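You operate a simulated robot arm through the tools that you are given. There is no shell and no other tool.

The job below is to be done with a simulated two-armed robot. You get a single attempt, and the scene is never put back.

Task
Open the drawer of the steel table with one drawer, fetch the small orange valve block and set it in the inside of the drawer of the steel table with one drawer and shut the drawer again. Put the purple scoop from the top of the steel table with one drawer on the low shelf of the long steel table and the orange scoop on the middle shelf of the narrow steel stand. Put one of the cards from the high board of the open shelves on top of the valve with the orange lever. Put the hanging label in purple on top of the valve with the yellow lever. Take the sample jar with the blue cap on the top of the bag table and put it away on the jar shelf of the narrow a-frame. Any order will do. Set down upright: small orange valve block, scoop, card, sample jar with the blue cap.

The check looks at the end state, three seconds after you hand in, the way a careful person would. Anything else that was tipped, shoved, dropped, spilled or broken makes it a failure. A push-on lid holds only when it is set on centred and level and pressed home; a screw cap is set on level and turned clockwise until tight.

Robot
Two 7-joint arms with two-finger parallel grippers on one trunk, on a base that drives. Base frame: it is fixed to the floor where the robot stands at the start and does not move with it; the origin is under the middle of the robot, x ahead of it, y to its left, z up. Units: mm, degrees, N and s.
The left shoulder is at the start at [60, 143, 924], the right one opposite. With the tool pointing down near the work surface each hand reaches from about 320 to 740 mm from the robot's upright axis, wherever it stands, measured 20 degrees to its own side. Places, roughly: card [-5250, 5250, 1250]; drawer of the steel table with one drawer [600, 0, 800]; hanging label in purple [-5500, 5750, 1500]; inside of the drawer of the steel table with one d [700, 0, 700]; jar shelf of the narrow a-frame [-9000, 4400, 1000]; low shelf of the long steel table [800, 1900, 300]; middle shelf of the narrow steel stand [1000, 800, 600]; sample jar with the blue cap (8x8x8 cm) [-4700, 6600, 800]; scoop [1000, -500, 1000]; small orange valve block [500, -750, 1000]; valve with the orange lever (12x10x10 cm) [-9100, 3600, 900]; valve with the yellow lever (12x10x10 cm) [-9100, 3900, 900]. Payload 1.57 kg a hand.
Tool frame (each hand has its own): the origin (TCP) lies between the finger pads and is the grasp point; the fingertips stand 30 mm ahead of it; z points along the fingers, y is the line along which they close. The gripper opens to 110 mm. The fingers are 24 mm wide and 12 mm thick; the gripper's body (48 by 112 mm) begins 78 mm behind the TCP.
Orientation is that of the tool frame in the base frame, as [roll, pitch, yaw] about the fixed x, y, z axes, in that order (R = Rz(yaw) Ry(pitch) Rx(roll)). With the fingers straight down and closing along the base's y, the tool's x points along the base's -x, its y along +y and its z along -z.

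Tools
- The arms move only by the tool step_arm. It takes "left_steps", "right_steps" or both (then of equal length, played together; a hand with none holds still); each is a list of rows, each a list of 7 numbers: the shift along the tool's x, y, z in mm, then the turn, a rotation vector about the tool's x, y, z in degrees, then the closure, from 0 (fully open) to 1 (shut). In form: [[tx, ty, tz, ax, ay, az, grip], ...]. A call has 1 to 20 rows; each row is the pose to reach, as a shift and turn from the pose commanded when the call began, along the tool's axes at that moment. A row lasts 0.2 s, in which the tool goes at most 50 mm and 8.6 degrees; a call with a longer step from one row to the next is refused whole, and so is a gripper value outside its range. A pose out of reach is approached as far as the arm can. The call stops where the force on the tool passes 40 N (or 10 N more than at its start, if that is more) or the arm is blocked; 0.2 s more then pass. Each finger travels about 45 mm/s and halts on what it meets, pressing with about 33 N; the grip force reading is that of the motor and also rises with nothing between the fingers. The clock runs only during rows and for 0.2 s after the last one: add rows that repeat a pose to give the fingers time. It gives the time, the measured TCP pose, the force on the tool (base axes), the opening and the grip force at its end, in the units of the frame above (readings bear some noise), with the torque about the TCP (base axes, N m) and any sound that the robot's microphone picked up.
- Cameras (640 x 400 px; columns grow to the right, rows downward): "scene" is now at [33.9, -28, 1523.8]; the picture's right is [-0.45, -0.90, 0.00], its down [-0.75, 0.37, -0.55] and it looks along [0.49, -0.24, -0.84] (base axes); focal length 254 px, centre (320, 200). "left" rides on the left gripper at [70, -16, -141] in its tool frame; the picture's right is [0.23, 0.97, 0.00], its down [-0.85, 0.20, -0.48] and it looks along [-0.47, 0.11, 0.88] (tool axes); focal length 222 px, centre (320, 200). "right" rides on the right gripper at [70, 16, -141] in its tool frame; the picture's right is [-0.23, 0.97, 0.00], its down [-0.86, -0.20, -0.48] and it looks along [-0.47, -0.11, 0.88] (tool axes); focal length 222 px, centre (320, 200). There is no depth. A picture from a camera that has moved, and an enlarged one, comes with that camera's place and axes in the base frame and with its lens.
- capture(camera): a new picture of that camera. No time passes.
- lift_body(by): slides the trunk up (or, below 0, down) by that many mm; the arms and the scene camera ride with it, the base frame stays. It gives what a move gives, with no picture.
- roll_base(legs): drives the robot by 1 to 6 legs, each [ahead, left, turn to the left] in mm, mm and degrees, along the robot's own axes; the way and the turn of a leg run together, so that a leg with both is an arc; at most 1500 mm and 180 degrees a leg. The arms and the cameras ride along, it lands a little off, and it stops where it bumps. It gives what a move gives.
- pan_tilt(pan, tilt): turns the head with the scene camera to pan (to the left, within 86 degrees either way) and tilt (down, from -29 to 69), counted from straight ahead of the robot. It gives what a move gives.
- close_up(camera, box): a new picture of the part [left, top, right, bottom] of that camera's present view, enlarged. No time passes.
- hand_in(): hands the job in; it is judged then, once.

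Nothing tells you exact positions but the pictures and the camera data. Unless the task says otherwise, let go and move clear before handing in.

The tools are called after "Call:" as name(argument=value, ...) on one line, values as JSON. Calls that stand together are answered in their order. step_arm: Moves the arms, as the interface text tells. Its arguments: {"type":"object","properties":{"left_steps":{"type":"array"},"right_steps":{"type":"array"}},"required":[]} The other tools are called the same way: lift_body (by) slides the trunk up or down; roll_base (legs) drives the base; pan_tilt (pan, tilt) turns the head that bears the scene camera; capture (camera) takes a picture; close_up (camera, box) takes an enlarged picture of a part of a camera's view; hand_in () hands the job in.

At the start:

```text
t: 0.0
left_tcp_pos: [529.6, 57.8, 1078.1]
left_tool_rot: [179.9, 0.0, 180.0]
left_wrist_force: [0.9, -0.6, 0.1]
left_moment: [-0.01, 0.01, -0.01]
left_width: 110.2
left_grasp_force: 0.1
right_tcp_pos: [374.5, -378.0, 1078.0]
right_tool_rot: [180.0, 0.0, 179.9]
right_wrist_force: [0.4, -0.6, 0.0]
right_moment: [-0.01, -0.01, -0.03]
right_width: 109.9
right_grasp_force: 0.2
trunk travel left (down, up): [-523.0, 67.0]
robot x, y, heading: [0.5, -2.7, 0.1]
head pan, tilt: [-26.4, 56.7]
```

scene: 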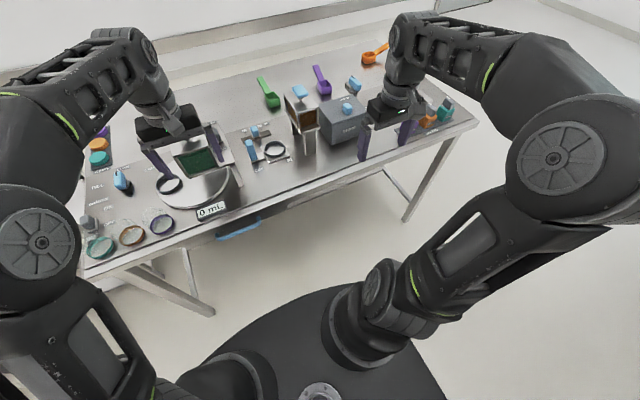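
right: 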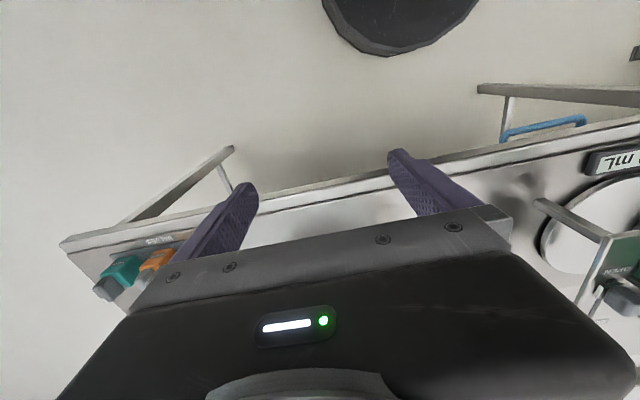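
left: 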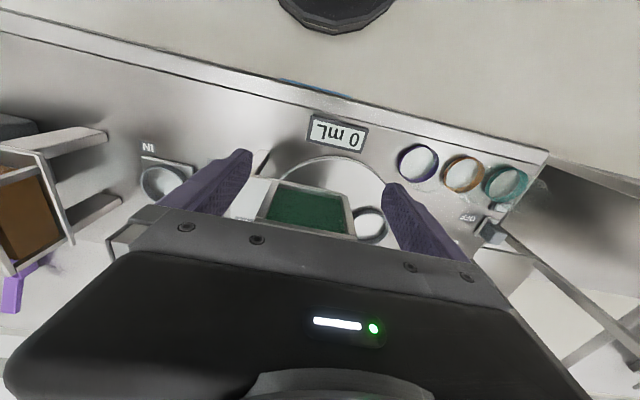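

I see the steel table with its blue drawer handle in front of me, scoops at the back and small blocks to the right. First I'll look around with the head camera to place things.

Call:
close_up(camera="scene", box=[220, 40, 480, 200])

Call:
close_up(camera="scene", box=[60, 100, 320, 262])

Call:
close_up(camera="right", box=[50, 200, 250, 325])

```text
2.46 times, centred on (350, 120) of scene
camera zoom: at [33.9, -28.0, 1523.8], right [-0.45, -0.9, 0.0], down [-0.75, 0.37, -0.55], along [0.49, -0.24, -0.84], focal length 624 px, centre (246, 397)
```

zoom: 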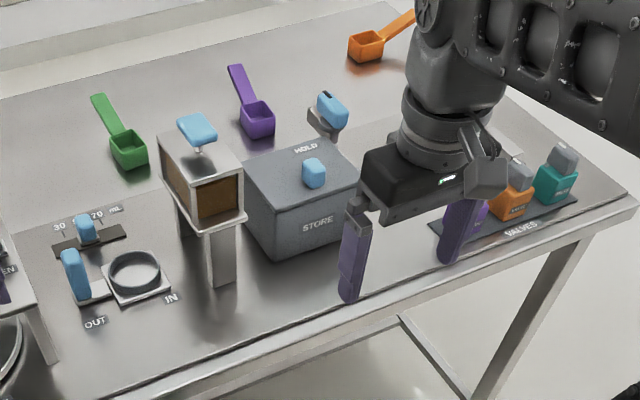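

```text
2.46 times, centred on (190, 181) of scene
camera zoom: at [33.9, -28.0, 1523.8], right [-0.45, -0.9, 0.0], down [-0.75, 0.37, -0.55], along [0.49, -0.24, -0.84], focal length 624 px, centre (640, 247)
```

zoom: 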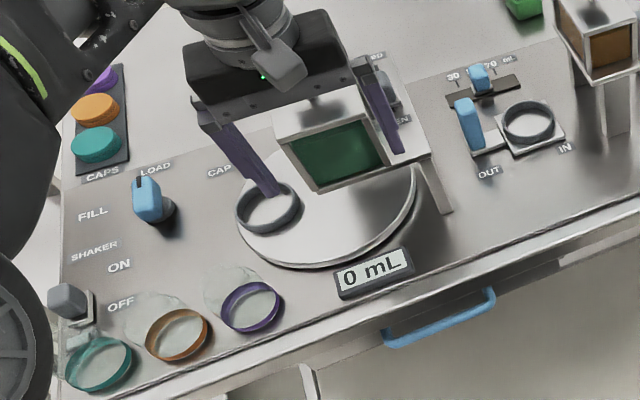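

```text
3.20 times, centred on (150, 262) of right
camera zoom: at [307.3, -360.0, 1218.3], right [0.23, 0.97, 0.0], down [0.86, -0.2, 0.48], along [0.47, -0.11, -0.88], focal length 711 px, centre (864, 0)
```

zoom: 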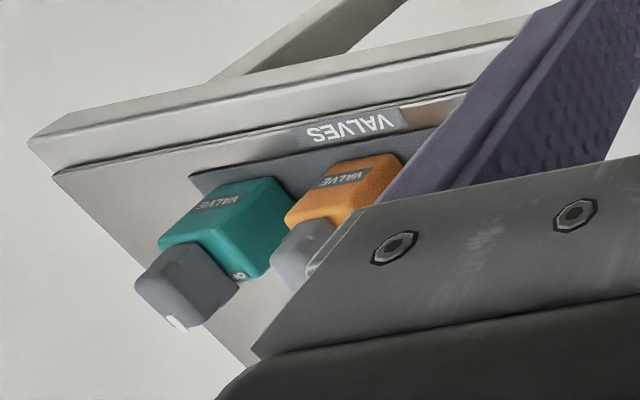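

The table is cluttered with switches, dials and jars that I must not bump. I'll look around further before moving anything.

Call:
pan_tilt(pan=-30, tilt=35)

Call:
capture(camera="scene")

Call:
pan_tilt(pan=50, tilt=30)

Call:
capture(camera="scene")

Call:
pan_tilt(pan=86, tilt=20)

Call:
capture(camera="scene")

Call:
pan_tilt(pan=0, tilt=60)

Call:
capture(camera="scene")

```text
t: 0.8
left_tcp_pos: [528.9, 57.7, 1077.5]
left_tool_rot: [179.9, 0.0, 180.0]
left_wrist_force: [-0.6, -0.1, -0.3]
left_moment: [-0.04, -0.05, 0.0]
left_width: 109.7
left_grasp_force: 0.0
right_tcp_pos: [375.4, -377.7, 1077.3]
right_tool_rot: [-180.0, 0.0, 180.0]
right_wrist_force: [-0.2, 0.3, 0.0]
right_moment: [0.0, -0.01, 0.02]
right_width: 109.9
right_grasp_force: 0.1
trunk travel left (down, up): [-523.0, 67.0]
robot x, y, heading: [1.3, 0.3, 0.0]
head pan, tilt: [-30.0, 35.0]
```

```text
taken
camera scene: at [47.2, -40.7, 1554.0], right [-0.5, -0.87, 0.0], down [-0.5, 0.29, -0.82], along [0.71, -0.41, -0.57], focal length 254 px, centre (320, 200)
```

scene: 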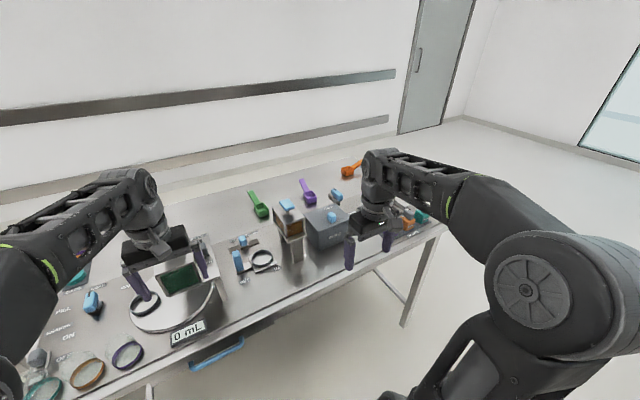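

```text
t: 2.4
left_tcp_pos: [529.3, 58.0, 1076.1]
left_tool_rot: [-180.0, -0.1, 180.0]
left_wrist_force: [0.2, 0.3, -0.4]
left_moment: [0.02, -0.02, 0.01]
left_width: 110.0
left_grasp_force: 0.0
right_tcp_pos: [376.4, -378.5, 1077.1]
right_tool_rot: [-180.0, 0.1, -179.9]
right_wrist_force: [-0.1, 0.2, 0.7]
right_moment: [-0.02, 0.0, -0.02]
right_width: 109.9
right_grasp_force: 0.1
trunk travel left (down, up): [-523.0, 67.0]
robot x, y, heading: [2.9, 0.4, 0.2]
head pan, tilt: [50.0, 30.0]
```

```text
taken
camera scene: at [29.1, 72.6, 1561.9], right [0.77, -0.64, 0.0], down [-0.32, -0.38, -0.87], along [0.56, 0.66, -0.5], focal length 254 px, centre (320, 200)
```

scene: 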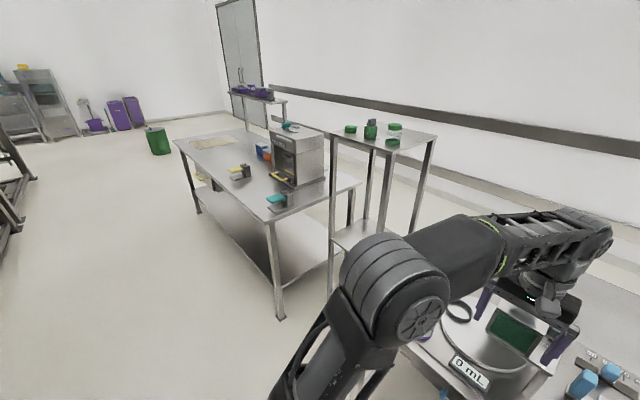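

```text
t: 3.4
left_tcp_pos: [529.1, 57.8, 1076.2]
left_tool_rot: [-180.0, 0.0, 179.9]
left_wrist_force: [-0.6, -0.8, 0.2]
left_moment: [0.03, -0.03, -0.03]
left_width: 109.7
left_grasp_force: 0.0
right_tcp_pos: [375.6, -377.3, 1075.9]
right_tool_rot: [-179.9, 0.0, -179.9]
right_wrist_force: [0.5, -0.6, 0.1]
right_moment: [-0.02, -0.03, 0.02]
right_width: 109.8
right_grasp_force: 0.1
trunk travel left (down, up): [-523.0, 67.0]
robot x, y, heading: [3.1, -1.5, -0.2]
head pan, tilt: [85.9, 20.0]
```

```text
taken
camera scene: at [-22.4, 96.2, 1578.0], right [1.0, -0.07, 0.0], down [-0.02, -0.34, -0.94], along [0.07, 0.94, -0.34], focal length 254 px, centre (320, 200)
```

scene: 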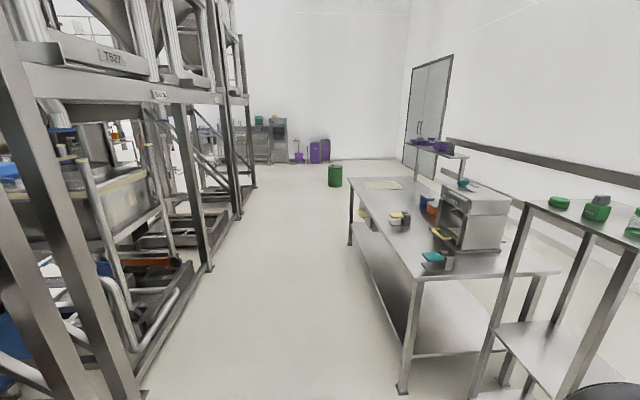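

```text
t: 5.0
left_tcp_pos: [529.0, 57.4, 1076.8]
left_tool_rot: [180.0, 0.1, 179.9]
left_wrist_force: [0.4, -1.0, 0.7]
left_moment: [-0.06, 0.03, -0.01]
left_width: 109.8
left_grasp_force: 0.1
right_tcp_pos: [374.6, -377.6, 1077.8]
right_tool_rot: [180.0, 0.1, 179.9]
right_wrist_force: [0.6, 1.4, -0.3]
right_moment: [0.02, 0.01, 0.0]
right_width: 110.1
right_grasp_force: 0.0
trunk travel left (down, up): [-523.0, 67.0]
robot x, y, heading: [-2.0, 1.0, 0.2]
head pan, tilt: [0.0, 60.0]
```

```text
taken
camera scene: at [37.6, 3.4, 1519.8], right [0.0, -1.0, 0.0], down [-0.87, 0.0, -0.5], along [0.5, 0.0, -0.87], focal length 254 px, centre (320, 200)
```

scene: 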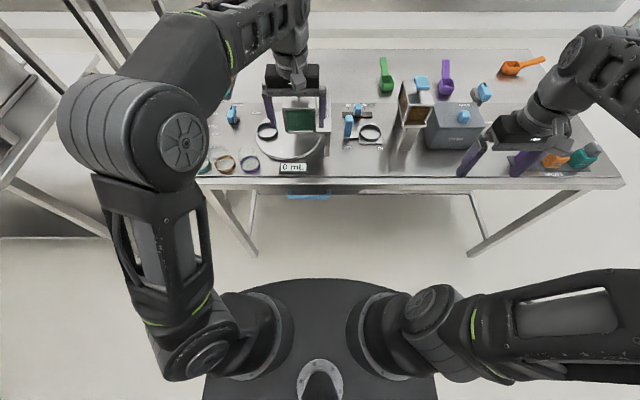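

The front edge of the table is about x≈440 and the hands hang over its fittings. I'll raise the trunk so both hands clear everything, then back off to look at the drawer.

Call:
lift_body(by=60)

Call:
roll_base(legs=[[-450, 0, 0]])

Call:
pan_tilt(pan=0, tilt=40)

Call:
capture(camera="scene")

Call:
capture(camera="left")

```text
t: 6.0
left_tcp_pos: [529.1, 57.3, 1136.1]
left_tool_rot: [180.0, 0.0, -179.9]
left_wrist_force: [1.0, -0.7, 0.7]
left_moment: [0.01, 0.01, -0.01]
left_width: 110.0
left_grasp_force: 0.0
right_tcp_pos: [376.3, -377.2, 1136.8]
right_tool_rot: [-179.9, 0.0, -180.0]
right_wrist_force: [-0.3, 0.1, -0.5]
right_moment: [0.03, -0.04, 0.01]
right_width: 109.9
right_grasp_force: 0.1
trunk travel left (down, up): [-583.0, 7.0]
robot x, y, heading: [-2.3, 0.2, 0.0]
head pan, tilt: [0.0, 60.0]
```

```text
t: 8.7
left_tcp_pos: [73.8, 57.3, 1137.5]
left_tool_rot: [-179.9, 0.0, 179.9]
left_wrist_force: [0.1, -0.1, -0.3]
left_moment: [0.02, -0.02, -0.01]
left_width: 109.9
left_grasp_force: 0.1
right_tcp_pos: [-79.2, -377.1, 1136.4]
right_tool_rot: [179.9, 0.1, 179.9]
right_wrist_force: [-0.1, 0.1, 1.3]
right_moment: [-0.04, -0.02, -0.03]
right_width: 110.0
right_grasp_force: 0.0
trunk travel left (down, up): [-583.0, 7.0]
robot x, y, heading: [-454.6, 1.6, -0.4]
head pan, tilt: [0.0, 60.0]
```

```text
t: 9.6
left_tcp_pos: [75.4, 56.8, 1136.2]
left_tool_rot: [-179.9, 0.0, 179.8]
left_wrist_force: [-0.4, -0.5, 0.0]
left_moment: [0.02, -0.01, -0.03]
left_width: 110.2
left_grasp_force: 0.0
right_tcp_pos: [-78.6, -377.6, 1135.6]
right_tool_rot: [-179.8, 0.0, 180.0]
right_wrist_force: [-0.8, 0.8, 0.9]
right_moment: [0.01, 0.02, 0.02]
right_width: 109.8
right_grasp_force: 0.1
trunk travel left (down, up): [-583.0, 7.0]
robot x, y, heading: [-458.7, -1.9, 0.0]
head pan, tilt: [0.0, 40.0]
```

```text
taken
camera scene: at [-398.4, 3.5, 1606.5], right [0.0, -1.0, 0.0], down [-0.64, 0.0, -0.77], along [0.77, 0.0, -0.64], focal length 254 px, centre (320, 200)
```

scene: 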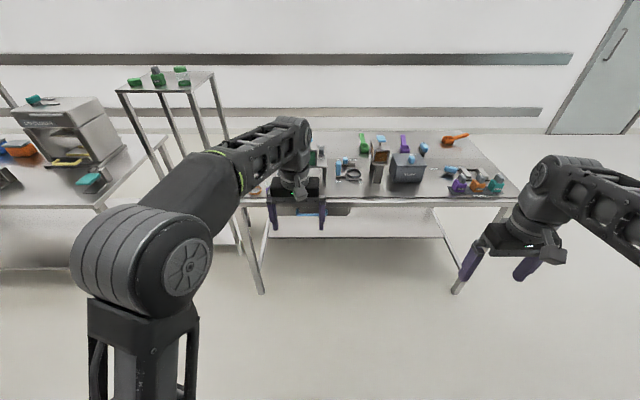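

```text
taken
camera left: at [5.7, 40.8, 1276.6], right [-0.23, 0.97, 0.0], down [0.86, 0.2, 0.48], along [0.47, 0.11, -0.88], focal length 222 px, centre (320, 200)
```

left: 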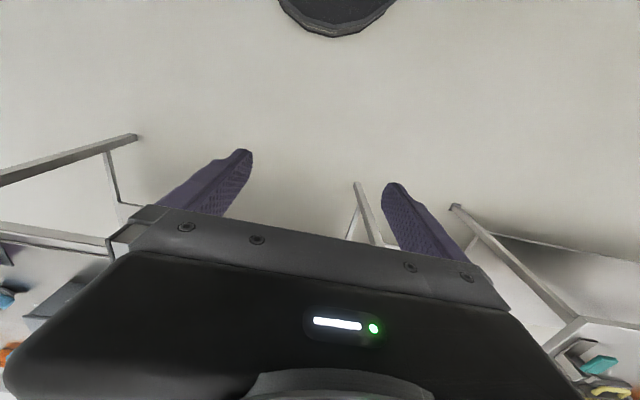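

The table front is now clear of the hands. I'll turn the left hand to point forward with the fingers closing vertically, so it can take the horizontal blue bar of the drawer.

Call:
step_arm(left_steps=[[0, 0, 0, -4.95, -4.95, 4.95, 0], [0, 0, 0, -9.9, -9.9, 9.9, 0], [0, 0, 0, -14.85, -14.85, 14.85, 0], [0, 0, 0, -19.8, -19.8, 19.8, 0], [0, 0, 0, -24.74, -24.74, 24.74, 0], [0, 0, 0, -29.69, -29.69, 29.69, 0], [0, 0, 0, -34.64, -34.64, 34.64, 0], [0, 0, 0, -39.59, -39.59, 39.59, 0], [0, 0, 0, -44.54, -44.54, 44.54, 0], [0, 0, 0, -49.49, -49.49, 49.49, 0], [0, 0, 0, -54.43, -54.43, 54.43, 0], [0, 0, 0, -59.38, -59.38, 59.38, 0], [0, 0, 0, -64.33, -64.33, 64.33, 0], [0, 0, 0, -69.28, -69.28, 69.28, 0], [0, 0, 0, -69.28, -69.28, 69.28, 0]])

Call:
capture(camera="scene")

Call:
capture(camera="left")

```text
t: 12.8
left_tcp_pos: [75.1, 57.0, 1136.2]
left_tool_rot: [89.9, 0.0, 89.8]
left_wrist_force: [-0.6, -0.5, -0.3]
left_moment: [0.04, 0.01, 0.01]
left_width: 110.0
left_grasp_force: 0.1
right_tcp_pos: [-80.1, -377.1, 1135.8]
right_tool_rot: [-180.0, 0.0, 179.9]
right_wrist_force: [-0.8, -0.4, 0.4]
right_moment: [0.0, -0.02, 0.01]
right_width: 110.1
right_grasp_force: 0.1
trunk travel left (down, up): [-583.0, 7.0]
robot x, y, heading: [-454.2, -0.5, -0.2]
head pan, tilt: [0.0, 40.0]
```

```text
taken
camera scene: at [-398.6, 3.3, 1606.6], right [0.0, -1.0, 0.0], down [-0.64, 0.0, -0.77], along [0.77, 0.0, -0.64], focal length 254 px, centre (320, 200)
```

scene: 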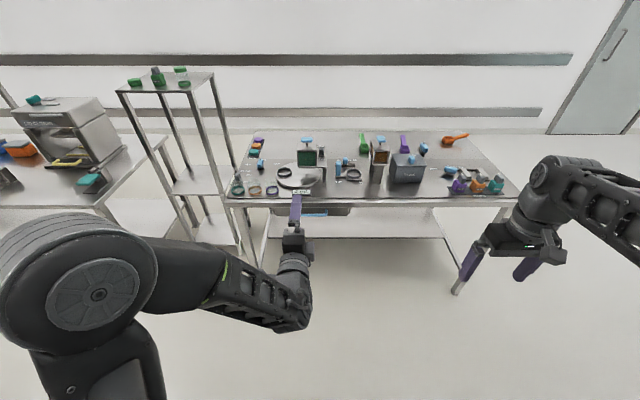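

```text
taken
camera left: at [-66.1, 126.8, 1119.0], right [0.0, 0.23, 0.97], down [-0.48, -0.85, 0.2], along [0.88, -0.47, 0.11], focal length 222 px, centre (320, 200)
```

left: 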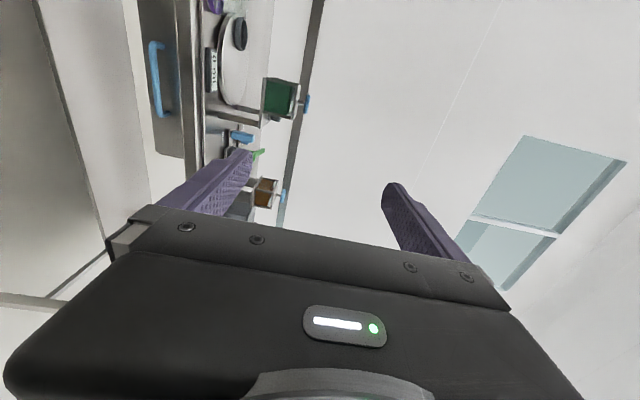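

The left hand turned without trouble and its camera shows the drawer front and the blue handle at about z≈820. I'll lower the trunk to handle height and look again.

Call:
lift_body(by=-300)

Call:
capture(camera="left")

Call:
capture(camera="scene")

```text
t: 15.8
left_tcp_pos: [74.5, 57.4, 837.0]
left_tool_rot: [90.0, 0.0, 89.9]
left_wrist_force: [0.5, 0.3, 0.2]
left_moment: [-0.02, -0.02, 0.02]
left_width: 109.9
left_grasp_force: 0.1
right_tcp_pos: [-78.1, -377.4, 837.2]
right_tool_rot: [-179.9, 0.0, 179.9]
right_wrist_force: [0.7, 0.6, 0.7]
right_moment: [0.0, 0.0, -0.02]
right_width: 110.2
right_grasp_force: 0.1
trunk travel left (down, up): [-283.0, 307.0]
robot x, y, heading: [-455.9, 2.9, -0.4]
head pan, tilt: [0.0, 40.0]
```

```text
taken
camera left: at [-66.0, 126.9, 819.0], right [0.0, 0.23, 0.97], down [-0.48, -0.85, 0.2], along [0.88, -0.47, 0.11], focal length 222 px, centre (320, 200)
```

left: 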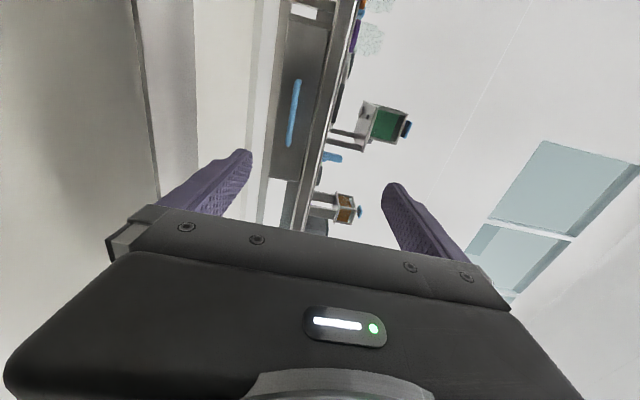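

```text
taken
camera scene: at [-398.4, 3.6, 1306.6], right [0.0, -1.0, 0.0], down [-0.64, 0.0, -0.77], along [0.77, 0.0, -0.64], focal length 254 px, centre (320, 200)
```

scene: 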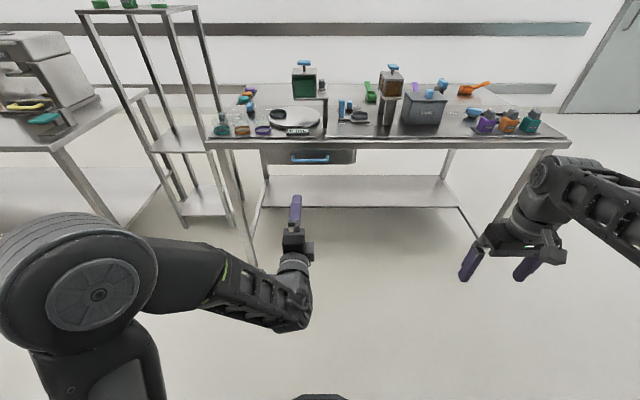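

The handle is now nearly level with the hand. I'll zoom in to fix its position.

Call:
close_up(camera="left", box=[220, 0, 420, 200])

Call:
close_up(camera="scene", box=[220, 60, 420, 185])

Call:
close_up(camera="scene", box=[400, 60, 600, 185])

```text
2.00 times, centred on (320, 100) of left
camera zoom: at [-66.0, 126.9, 819.0], right [0.0, 0.23, 0.97], down [-0.48, -0.85, 0.2], along [0.88, -0.47, 0.11], focal length 444 px, centre (320, 400)
```

zoom: 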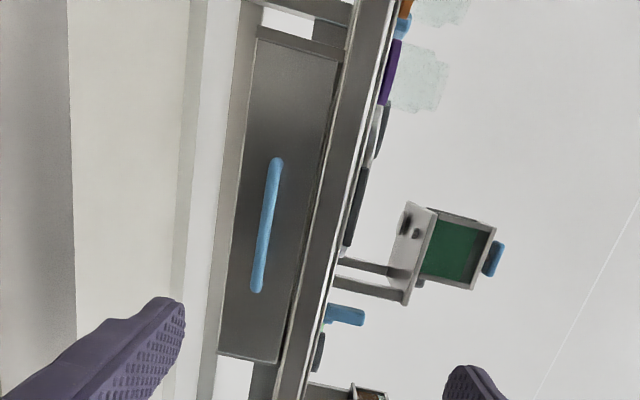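

```text
3.20 times, centred on (320, 122) of scene
camera zoom: at [-398.4, 3.6, 1306.6], right [0.0, -1.0, 0.0], down [-0.64, 0.0, -0.77], along [0.77, 0.0, -0.64], focal length 811 px, centre (320, 448)
```

zoom: 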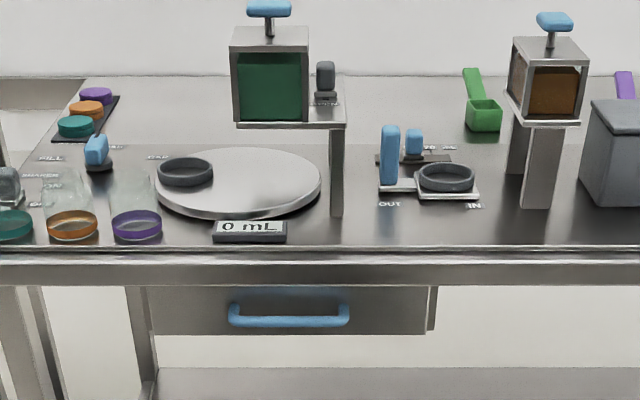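

```text
3.20 times, centred on (500, 122) of scene
camera zoom: at [-398.4, 3.6, 1306.6], right [0.0, -1.0, 0.0], down [-0.64, 0.0, -0.77], along [0.77, 0.0, -0.64], focal length 811 px, centre (-256, 448)
```

zoom: 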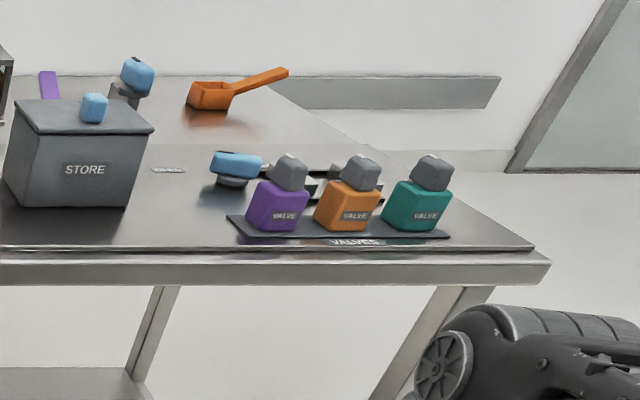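

The handle bar is at about (493, 42, 775), tucked 30 mm behind the table's front edge (x≈462, rim z≈837–875). I'll roll 100 mm closer and move the left hand, half closed, in front of the bar.

Call:
roll_base(legs=[[105, 0, 0]])

Call:
step_arm(left_steps=[[0, 0, 0, 0, 0, 0, 0.2], [-8, -30, 40, 0, 0, 0, 0.4], [-15, -62, 80, 0, 0, 0, 0.5], [-15, -62, 125, 0, 0, 0, 0.5], [-15, -62, 170, 0, 0, 0, 0.5], [-15, -62, 200, 0, 0, 0, 0.5]])

Call:
capture(camera="left")

Call:
capture(camera="scene")

```text
t: 16.9
left_tcp_pos: [179.9, 57.2, 836.7]
left_tool_rot: [89.9, 0.0, 90.0]
left_wrist_force: [1.1, 0.9, 0.1]
left_moment: [-0.01, 0.0, 0.01]
left_width: 110.2
left_grasp_force: 0.1
right_tcp_pos: [26.1, -376.6, 836.4]
right_tool_rot: [180.0, 0.0, 179.9]
right_wrist_force: [0.1, 0.0, -0.4]
right_moment: [-0.01, 0.02, -0.01]
right_width: 109.7
right_grasp_force: 0.1
trunk travel left (down, up): [-283.0, 307.0]
robot x, y, heading: [-350.7, -0.0, -0.1]
head pan, tilt: [0.0, 40.0]
```

```text
refused: row 2 steps farther than a row can; nothing moved
```

```text
taken
camera left: at [39.1, 126.9, 818.8], right [0.0, 0.23, 0.97], down [-0.48, -0.85, 0.2], along [0.88, -0.47, 0.11], focal length 222 px, centre (320, 200)
```

left: 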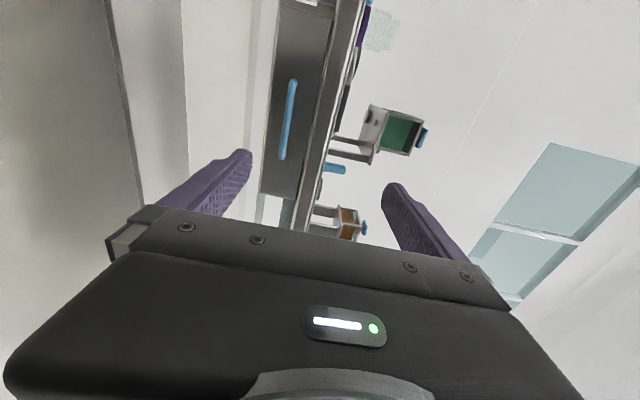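

```text
taken
camera scene: at [-293.1, 3.4, 1306.5], right [0.0, -1.0, 0.0], down [-0.64, 0.0, -0.77], along [0.77, 0.0, -0.64], focal length 254 px, centre (320, 200)
```

scene: 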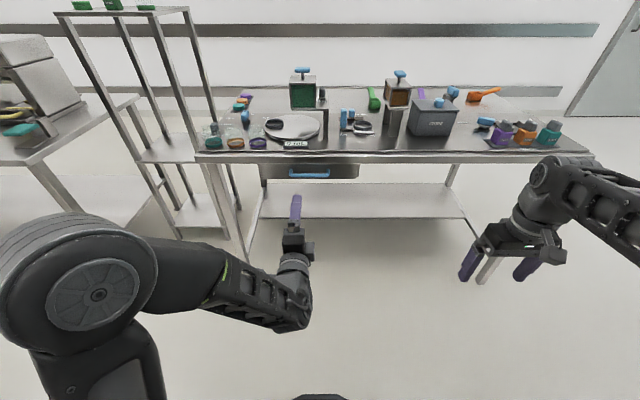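

One step was too long, so nothing moved. I'll send the same approach with shorter steps.

Call:
step_arm(left_steps=[[-5, -20, 30, 0, 0, 0, 0.2], [-10, -40, 60, 0, 0, 0, 0.4], [-15, -61, 90, 0, 0, 0, 0.5], [-15, -61, 130, 0, 0, 0, 0.5], [-15, -61, 170, 0, 0, 0, 0.5], [-15, -61, 200, 0, 0, 0, 0.5], [-15, -61, 200, 0, 0, 0, 0.5]])

Call:
capture(camera="left")

Call:
close_up(camera="scene", box=[220, 130, 420, 255])

```text
t: 18.5
left_tcp_pos: [379.9, 41.2, 774.7]
left_tool_rot: [90.0, 0.0, 89.9]
left_wrist_force: [0.2, -0.4, 0.1]
left_moment: [-0.01, 0.0, 0.02]
left_width: 55.1
left_grasp_force: 0.1
right_tcp_pos: [27.0, -378.3, 836.3]
right_tool_rot: [-180.0, 0.1, 179.9]
right_wrist_force: [0.7, 0.2, -0.5]
right_moment: [-0.03, 0.01, -0.02]
right_width: 110.0
right_grasp_force: 0.1
trunk travel left (down, up): [-283.0, 307.0]
robot x, y, heading: [-349.3, 0.5, -0.3]
head pan, tilt: [0.0, 40.0]
```

```text
taken
camera left: at [239.0, 111.5, 757.4], right [0.0, 0.23, 0.97], down [-0.48, -0.85, 0.2], along [0.88, -0.47, 0.11], focal length 222 px, centre (320, 200)
```

left: 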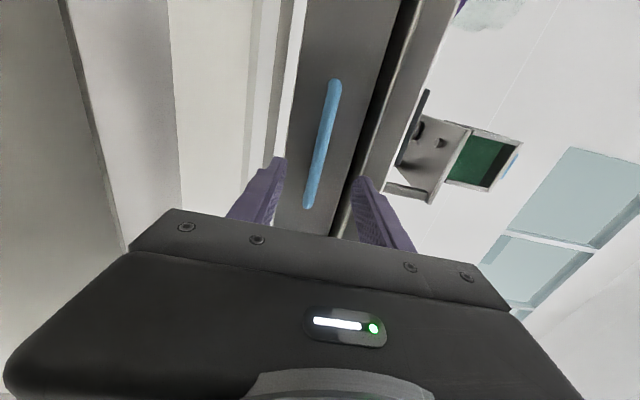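

```text
3.20 times, centred on (320, 192) of scene
camera zoom: at [-293.3, 3.5, 1306.6], right [0.0, -1.0, 0.0], down [-0.64, 0.0, -0.77], along [0.77, 0.0, -0.64], focal length 811 px, centre (320, 224)
```

zoom: 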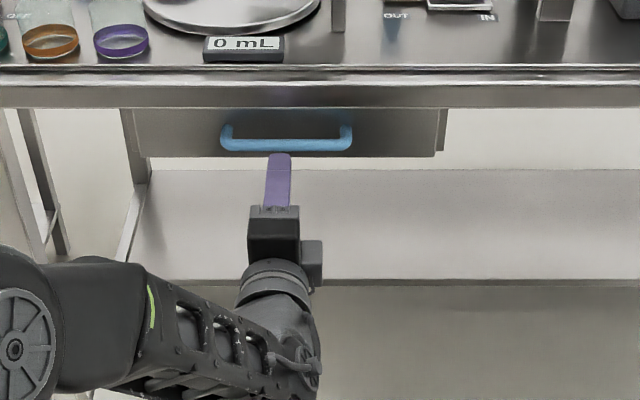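

The bar lines up between the fingers. I'll advance 98 mm, close on the bar, and check.

Call:
step_arm(left_steps=[[0, 0, 35, 0, 0, 0, 0.5], [0, 0, 70, 0, 0, 0, 0.5], [0, 0, 90, 0, 0, 0, 0.5], [0, 0, 100, 0, 0, 0, 0.5], [0, 0, 100, 0, 0, 0, 0.7], [0, 0, 100, 0, 0, 0, 1], [0, 0, 100, 0, 0, 0, 1], [0, 0, 100, 0, 0, 0, 1]])

Call:
capture(camera="left")

```text
t: 20.3
left_tcp_pos: [479.8, 42.9, 775.3]
left_tool_rot: [90.1, 0.0, 89.9]
left_wrist_force: [-0.3, 0.2, -2.6]
left_moment: [-0.01, -0.01, -0.04]
left_width: 14.0
left_grasp_force: 26.5
right_tcp_pos: [25.8, -378.1, 837.1]
right_tool_rot: [-179.9, 0.1, 179.9]
right_wrist_force: [0.4, -0.1, -0.9]
right_moment: [0.03, 0.02, -0.02]
right_width: 109.8
right_grasp_force: 0.0
trunk travel left (down, up): [-283.0, 307.0]
robot x, y, heading: [-349.8, -0.9, -0.2]
head pan, tilt: [0.0, 40.0]
```

```text
taken
camera left: at [338.7, 111.7, 757.4], right [0.0, 0.23, 0.97], down [-0.48, -0.85, 0.2], along [0.88, -0.47, 0.11], focal length 222 px, centre (320, 200)
```

left: 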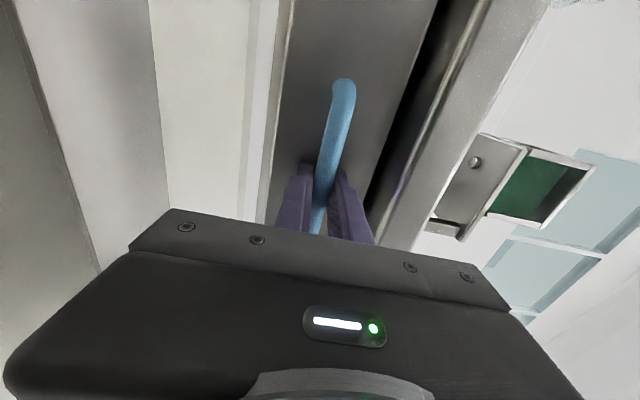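

The fingers hold the 14 mm bar. I'll pull straight back along the tool axis, slowly, and watch the force.

Call:
step_arm(left_steps=[[0, 0, -10, 0, 0, 0, 1], [0, 0, -25, 0, 0, 0, 1], [0, 0, -45, 0, 0, 0, 1], [0, 0, -65, 0, 0, 0, 1], [0, 0, -85, 0, 0, 0, 1], [0, 0, -105, 0, 0, 0, 1], [0, 0, -125, 0, 0, 0, 1], [0, 0, -145, 0, 0, 0, 1], [0, 0, -165, 0, 0, 0, 1], [0, 0, -185, 0, 0, 0, 1], [0, 0, -200, 0, 0, 0, 1]])

Call:
capture(camera="left")

Call:
capture(camera="scene")

```text
t: 22.7
left_tcp_pos: [279.1, 41.8, 774.8]
left_tool_rot: [90.1, 0.0, 89.8]
left_wrist_force: [-0.7, 0.7, -4.8]
left_moment: [0.07, 0.07, 0.4]
left_width: 13.6
left_grasp_force: 30.1
right_tcp_pos: [27.0, -378.6, 837.3]
right_tool_rot: [-179.9, 0.1, 179.9]
right_wrist_force: [-0.7, -0.3, 0.5]
right_moment: [0.0, 0.0, 0.02]
right_width: 109.8
right_grasp_force: 0.0
trunk travel left (down, up): [-283.0, 307.0]
robot x, y, heading: [-347.7, 1.3, -0.2]
head pan, tilt: [0.0, 40.0]
```

```text
taken
camera left: at [138.4, 111.8, 757.4], right [0.0, 0.23, 0.97], down [-0.48, -0.85, 0.2], along [0.88, -0.47, 0.11], focal length 222 px, centre (320, 200)
```

left: 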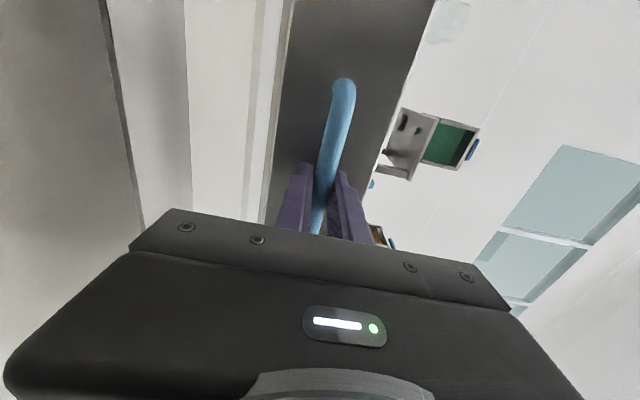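

```text
taken
camera scene: at [-293.0, 3.4, 1306.5], right [0.0, -1.0, 0.0], down [-0.64, 0.0, -0.77], along [0.77, 0.0, -0.64], focal length 254 px, centre (320, 200)
```

scene: 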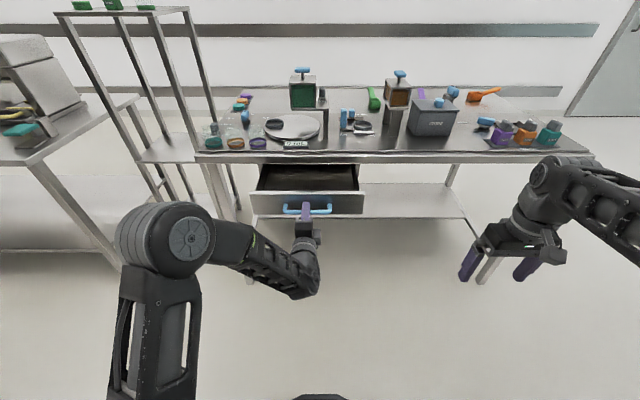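

The drawer slides freely and is open by 200 mm. I'll pull it another 60 mm for room, then let go and back the hand off.

Call:
step_arm(left_steps=[[0, 0, -15, 0, 0, 0, 1], [0, 0, -30, 0, 0, 0, 1], [0, 0, -45, 0, 0, 0, 1], [0, 0, -60, 0, 0, 0, 1], [0, 0, -60, 0, 0, 0, 1]])

Call:
capture(camera="scene")

```text
t: 23.9
left_tcp_pos: [221.1, 42.9, 775.2]
left_tool_rot: [90.0, 0.0, 90.0]
left_wrist_force: [20.8, 0.2, -4.3]
left_moment: [0.0, 0.1, -0.21]
left_width: 13.8
left_grasp_force: 30.3
right_tcp_pos: [27.0, -377.5, 837.3]
right_tool_rot: [-180.0, -0.1, 179.8]
right_wrist_force: [0.6, -0.3, -0.1]
right_moment: [0.01, -0.02, -0.01]
right_width: 109.6
right_grasp_force: 0.1
trunk travel left (down, up): [-283.0, 307.0]
robot x, y, heading: [-348.8, 0.5, -0.2]
head pan, tilt: [0.0, 40.0]
```

```text
taken
camera scene: at [-291.1, 3.4, 1306.5], right [0.0, -1.0, 0.0], down [-0.64, 0.0, -0.76], along [0.76, 0.0, -0.64], focal length 254 px, centre (320, 200)
```

scene: 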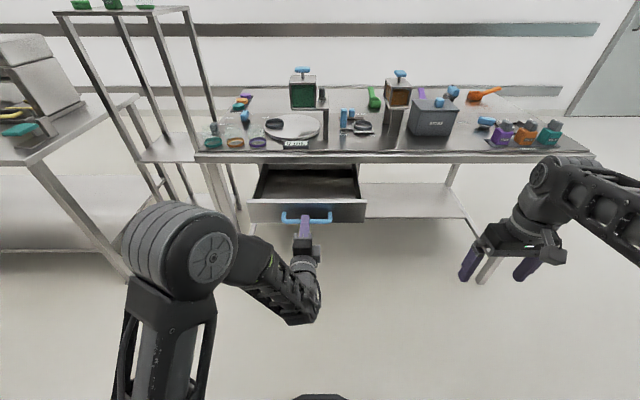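

The drawer reached its end stop. I'll ease off, release the handle and back the left hand away.

Call:
step_arm(left_steps=[[0, 0, 4, 0, 0, 0, 1], [0, 0, 4, 0, 0, 0, 0.6], [0, 0, 4, 0, 0, 0, 0.6], [0, 0, 4, 0, 0, 0, 0.6], [0, 0, -25, 0, 0, 0, 0.6], [0, 0, -65, 0, 0, 0, 0.6], [20, 0, -95, 0, 0, 0, 0.6], [60, 0, -95, 0, 0, 0, 0.6], [100, 0, -95, 0, 0, 0, 0.6], [140, 0, -95, 0, 0, 0, 0.6], [180, 0, -95, 0, 0, 0, 0.6], [220, 0, -95, 0, 0, 0, 0.6]])

Call:
pan_tilt(pan=0, tilt=45)

Call:
capture(camera="scene")

Call:
close_up(camera="scene", box=[220, 100, 420, 225])

```text
t: 26.5
left_tcp_pos: [193.1, 245.2, 760.9]
left_tool_rot: [89.9, 0.1, 89.9]
left_wrist_force: [-0.2, -0.5, -0.5]
left_moment: [0.01, -0.02, 0.0]
left_width: 44.0
left_grasp_force: 0.0
left hand out of reach, approached as far as the arm can: row 7, 8, 9, 10, 11, 12
right_tcp_pos: [24.4, -378.0, 837.3]
right_tool_rot: [-179.9, 0.0, 179.8]
right_wrist_force: [0.1, 0.6, -0.5]
right_moment: [0.01, -0.05, 0.02]
right_width: 109.8
right_grasp_force: 0.0
trunk travel left (down, up): [-283.0, 307.0]
robot x, y, heading: [-348.0, -0.0, -0.0]
head pan, tilt: [0.0, 40.0]
```

```text
t: 27.2
left_tcp_pos: [192.7, 245.6, 760.2]
left_tool_rot: [89.8, 0.2, 90.0]
left_wrist_force: [-0.5, 0.1, -0.4]
left_moment: [-0.03, 0.01, 0.0]
left_width: 44.3
left_grasp_force: 0.1
right_tcp_pos: [25.8, -376.9, 836.3]
right_tool_rot: [180.0, 0.0, 179.9]
right_wrist_force: [-1.5, -0.5, 0.3]
right_moment: [-0.01, 0.03, -0.02]
right_width: 109.9
right_grasp_force: 0.1
trunk travel left (down, up): [-283.0, 307.0]
robot x, y, heading: [-346.9, -1.7, 0.0]
head pan, tilt: [0.0, 45.0]
```

```text
taken
camera scene: at [-297.2, 3.5, 1299.3], right [0.0, -1.0, 0.0], down [-0.71, 0.0, -0.71], along [0.71, 0.0, -0.71], focal length 254 px, centre (320, 200)
```

scene: 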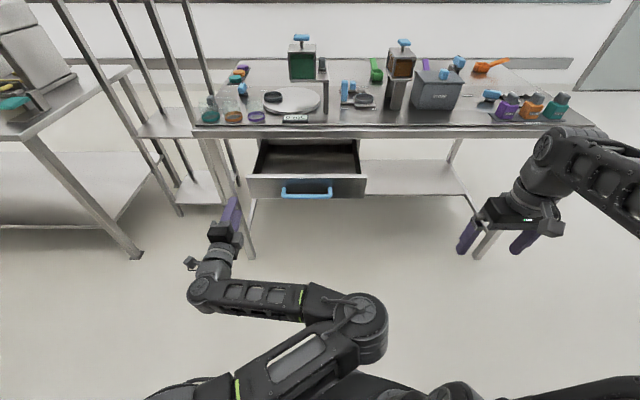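

```text
3.20 times, centred on (320, 162) of scene
camera zoom: at [-297.2, 3.5, 1299.3], right [0.0, -1.0, 0.0], down [-0.71, 0.0, -0.71], along [0.71, 0.0, -0.71], focal length 811 px, centre (320, 320)
```

zoom: 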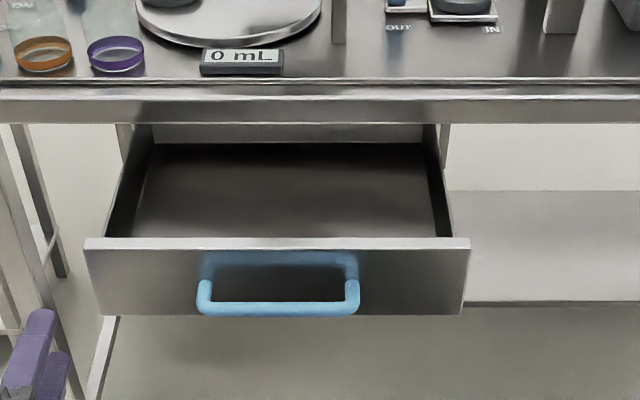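

The drawer is open about 255 mm, its interior spanning roughly x 275–460, y −120 to 205, floor near z≈750. The three valve blocks sit on a mat at the right end of the table. I'll raise the trunk, drive right and look down at them.

Call:
lift_body(by=300)

Call:
roll_base(legs=[[0, -500, 0]])

Call:
roll_base(legs=[[200, 0, 0]])

Call:
pan_tilt(pan=-15, tilt=50)

Call:
capture(camera="scene")

Call:
capture(camera="right")

```text
t: 30.2
left_tcp_pos: [193.4, 246.4, 1059.5]
left_tool_rot: [90.0, 0.0, 89.9]
left_wrist_force: [-0.5, -0.7, 0.5]
left_moment: [-0.01, 0.01, 0.0]
left_width: 44.0
left_grasp_force: 0.0
right_tcp_pos: [26.3, -377.8, 1137.7]
right_tool_rot: [-180.0, 0.1, 179.9]
right_wrist_force: [0.2, -0.5, -0.1]
right_moment: [0.01, 0.02, 0.0]
right_width: 110.0
right_grasp_force: 0.1
trunk travel left (down, up): [-583.0, 7.0]
robot x, y, heading: [-351.4, 2.7, -0.0]
head pan, tilt: [0.0, 45.0]
```

```text
t: 33.1
left_tcp_pos: [192.5, -250.2, 1060.0]
left_tool_rot: [90.0, 0.0, 89.9]
left_wrist_force: [0.3, 0.3, -0.9]
left_moment: [0.01, 0.01, 0.01]
left_width: 43.8
left_grasp_force: 0.0
right_tcp_pos: [25.7, -872.7, 1136.4]
right_tool_rot: [180.0, 0.0, 180.0]
right_wrist_force: [0.3, -0.5, -0.3]
right_moment: [0.04, 0.03, 0.0]
right_width: 109.7
right_grasp_force: 0.1
trunk travel left (down, up): [-583.0, 7.0]
robot x, y, heading: [-351.7, -496.9, -0.0]
head pan, tilt: [0.0, 45.0]
```

```text
t: 34.7
left_tcp_pos: [394.4, -248.2, 1058.8]
left_tool_rot: [90.0, 0.0, 90.0]
left_wrist_force: [-0.7, -0.2, -0.2]
left_moment: [-0.01, 0.0, 0.0]
left_width: 43.7
left_grasp_force: 0.1
right_tcp_pos: [229.0, -872.5, 1135.9]
right_tool_rot: [-180.0, -0.1, 180.0]
right_wrist_force: [0.5, -0.7, 0.1]
right_moment: [-0.03, 0.02, 0.02]
right_width: 110.2
right_grasp_force: 0.0
trunk travel left (down, up): [-583.0, 7.0]
robot x, y, heading: [-149.3, -499.1, 0.0]
head pan, tilt: [0.0, 45.0]
```

```text
t: 35.5
left_tcp_pos: [394.0, -247.5, 1059.2]
left_tool_rot: [90.0, 0.0, 90.0]
left_wrist_force: [-0.8, 0.0, -0.2]
left_moment: [-0.01, 0.01, 0.01]
left_width: 44.1
left_grasp_force: 0.0
right_tcp_pos: [228.7, -872.1, 1137.0]
right_tool_rot: [180.0, 0.0, 180.0]
right_wrist_force: [0.2, 0.5, 0.6]
right_moment: [0.01, 0.01, -0.02]
right_width: 109.8
right_grasp_force: 0.1
trunk travel left (down, up): [-583.0, 7.0]
robot x, y, heading: [-149.9, -494.9, 0.1]
head pan, tilt: [-15.0, 50.0]
```

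```text
taken
camera scene: at [-102.4, -511.5, 1592.4], right [-0.26, -0.97, 0.0], down [-0.74, 0.2, -0.64], along [0.62, -0.17, -0.77], focal length 254 px, centre (320, 200)
```

scene: 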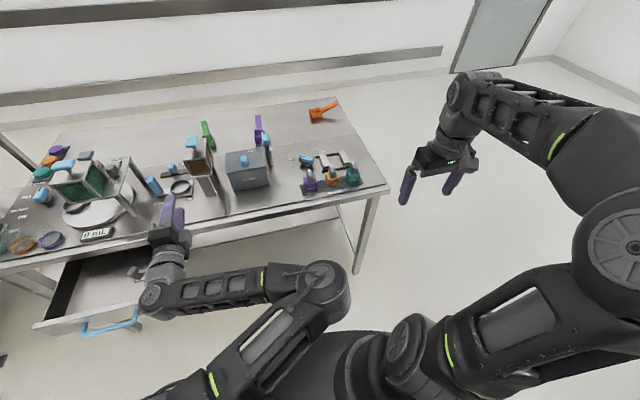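

```text
taken
camera right: at [159.7, -854.9, 1278.3], right [0.23, 0.97, 0.0], down [0.86, -0.2, 0.48], along [0.47, -0.11, -0.88], focal length 222 px, centre (320, 200)
```

right: 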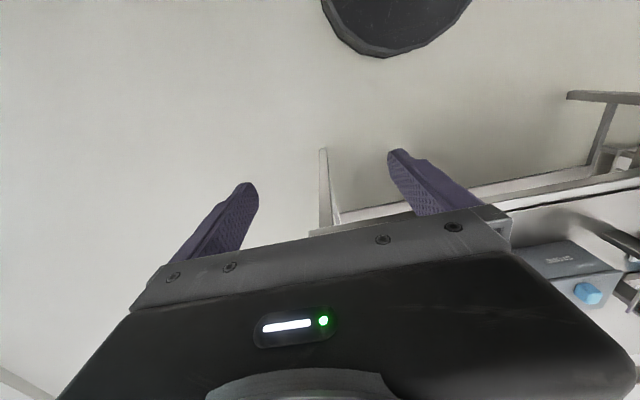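

The valve mat is in clear view now. I'll zoom in to measure the orange block and check the left hand's surroundings.

Call:
close_up(camera="scene", box=[280, 120, 400, 195])

Call:
close_up(camera="scene", box=[200, 80, 400, 205])

```text
5.33 times, centred on (340, 158) of scene
camera zoom: at [-102.4, -511.5, 1592.4], right [-0.26, -0.97, 0.0], down [-0.74, 0.2, -0.64], along [0.62, -0.17, -0.77], focal length 1352 px, centre (213, 427)
```

zoom: 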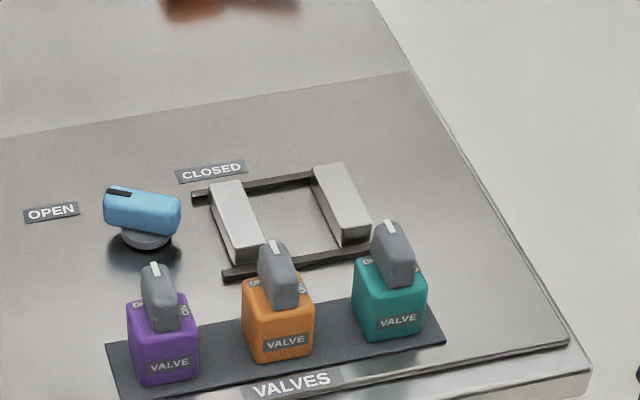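

```text
3.20 times, centred on (300, 142) of scene
camera zoom: at [-102.4, -511.5, 1592.4], right [-0.26, -0.97, 0.0], down [-0.74, 0.2, -0.64], along [0.62, -0.17, -0.77], focal length 811 px, centre (384, 384)
```

zoom: 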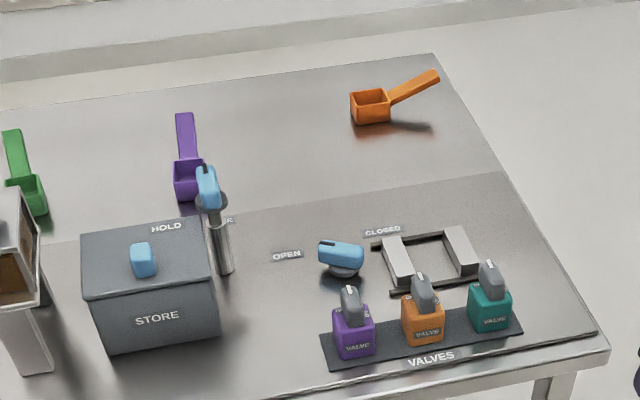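

Orange block: front face at x≈522, y from −709 to −754, gap to neighbours about 43 mm. First I'll fold the left hand back to pointing down and a little higher, out of the way.

Call:
step_arm(left_steps=[[6, 5, -4, 4.95, 4.95, -4.95, 0.6], [12, 10, -8, 9.9, 9.9, -9.9, 0.6], [18, 15, -12, 14.85, 14.85, -14.85, 0.6], [24, 20, -16, 19.8, 19.8, -19.8, 0.6], [30, 25, -20, 24.74, 24.74, -24.74, 0.6], [36, 30, -24, 29.69, 29.69, -29.69, 0.6], [42, 35, -28, 34.64, 34.64, -34.64, 0.6], [48, 40, -32, 39.59, 39.59, -39.59, 0.6], [54, 45, -36, 44.54, 44.54, -44.54, 0.6], [60, 50, -40, 49.49, 49.49, -49.49, 0.6], [66, 55, -44, 54.43, 54.43, -54.43, 0.6], [72, 60, -48, 59.38, 59.38, -59.38, 0.6], [78, 65, -52, 64.33, 64.33, -64.33, 0.6], [84, 70, -56, 69.28, 69.28, -69.28, 0.6], [84, 70, -56, 69.28, 69.28, -69.28, 0.3]])

Call:
capture(camera="scene")

```text
t: 38.7
left_tcp_pos: [336.8, -164.5, 1129.1]
left_tool_rot: [180.0, 0.0, -180.0]
left_wrist_force: [-0.4, -0.6, 0.4]
left_moment: [0.01, -0.03, 0.01]
left_width: 76.9
left_grasp_force: 0.4
left hand out of reach, approached as far as the arm can: row 1, 2, 3, 4
right_tcp_pos: [228.1, -873.0, 1136.0]
right_tool_rot: [-179.9, 0.0, 180.0]
right_wrist_force: [0.5, -0.6, -0.1]
right_moment: [0.02, -0.01, 0.0]
right_width: 109.9
right_grasp_force: 0.2
trunk travel left (down, up): [-583.0, 7.0]
robot x, y, heading: [-148.0, -495.3, 0.0]
head pan, tilt: [-15.0, 50.0]
```

```text
taken
camera scene: at [-102.2, -513.0, 1592.4], right [-0.26, -0.97, 0.0], down [-0.74, 0.2, -0.64], along [0.62, -0.17, -0.77], focal length 254 px, centre (320, 200)
```

scene: 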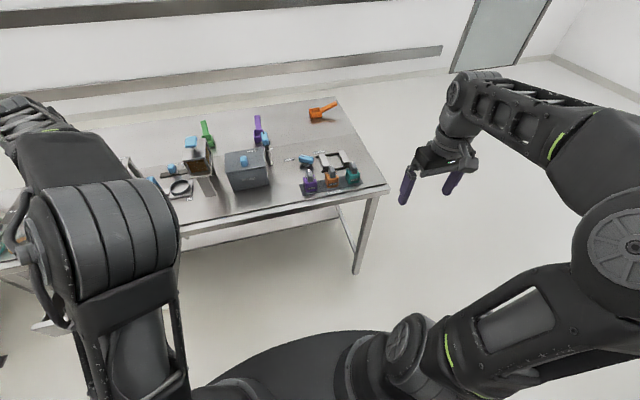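

The left arm is folded nicely. I'll roll 90 mm closer and bring the right hand over the orange block, high above it.

Call:
roll_base(legs=[[90, 0, 0]])

Call:
step_arm(right_steps=[[-32, 20, 5, 0, 0, 0, 0], [-64, 40, 10, 0, 0, 0, 0], [-96, 60, 20, 0, 0, 0, 0], [-128, 80, 30, 0, 0, 0, 0], [-160, 100, 40, 0, 0, 0, 0], [-192, 120, 50, 0, 0, 0, 0.1], [-224, 140, 60, 0, 0, 0, 0.2], [-224, 140, 66, 0, 0, 0, 0.3], [-224, 140, 66, 0, 0, 0, 0.3]])

Call:
capture(camera="right")

Call:
capture(camera="scene")

```text
t: 39.8
left_tcp_pos: [427.8, -163.6, 1127.8]
left_tool_rot: [180.0, 0.0, 180.0]
left_wrist_force: [-0.4, -0.2, -0.3]
left_moment: [0.03, 0.04, 0.02]
left_width: 77.1
left_grasp_force: 0.0
right_tcp_pos: [319.5, -873.2, 1136.9]
right_tool_rot: [-180.0, -0.1, -180.0]
right_wrist_force: [1.3, 0.4, -0.4]
right_moment: [-0.02, 0.04, 0.0]
right_width: 110.0
right_grasp_force: 0.1
trunk travel left (down, up): [-583.0, 7.0]
robot x, y, heading: [-59.5, -493.7, 0.0]
head pan, tilt: [-15.0, 50.0]
```

```text
t: 41.8
left_tcp_pos: [427.2, -162.9, 1129.0]
left_tool_rot: [179.9, 0.0, 180.0]
left_wrist_force: [0.8, -0.9, 0.5]
left_moment: [0.04, -0.01, 0.0]
left_width: 76.9
left_grasp_force: 0.1
right_tcp_pos: [542.1, -730.8, 1070.1]
right_tool_rot: [180.0, 0.0, -179.9]
right_wrist_force: [0.0, -0.2, 0.7]
right_moment: [-0.01, 0.0, -0.02]
right_width: 77.2
right_grasp_force: 0.1
trunk travel left (down, up): [-583.0, 7.0]
robot x, y, heading: [-56.3, -497.3, 0.1]
head pan, tilt: [-15.0, 50.0]
```

```text
taken
camera right: at [473.5, -713.7, 1211.9], right [0.23, 0.97, 0.0], down [0.86, -0.2, 0.48], along [0.47, -0.11, -0.88], focal length 222 px, centre (320, 200)
```

right: 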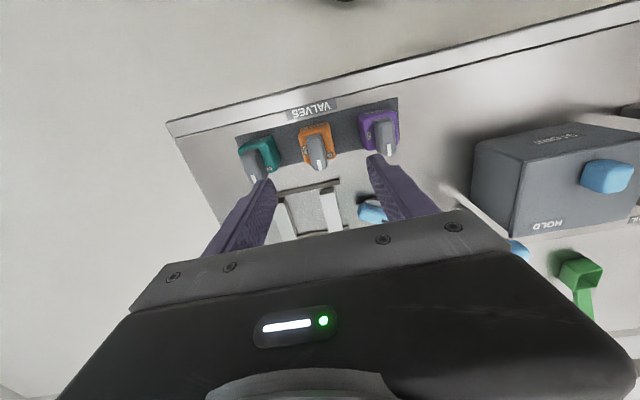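

```text
taken
camera scene: at [-12.1, -511.1, 1592.4], right [-0.26, -0.97, 0.0], down [-0.74, 0.2, -0.64], along [0.62, -0.17, -0.77], focal length 254 px, centre (320, 200)
```

scene: 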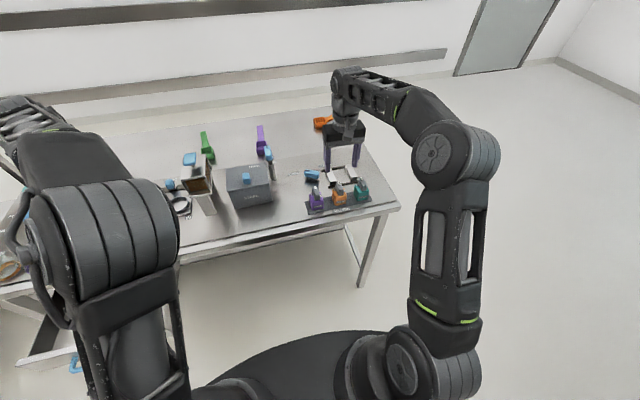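

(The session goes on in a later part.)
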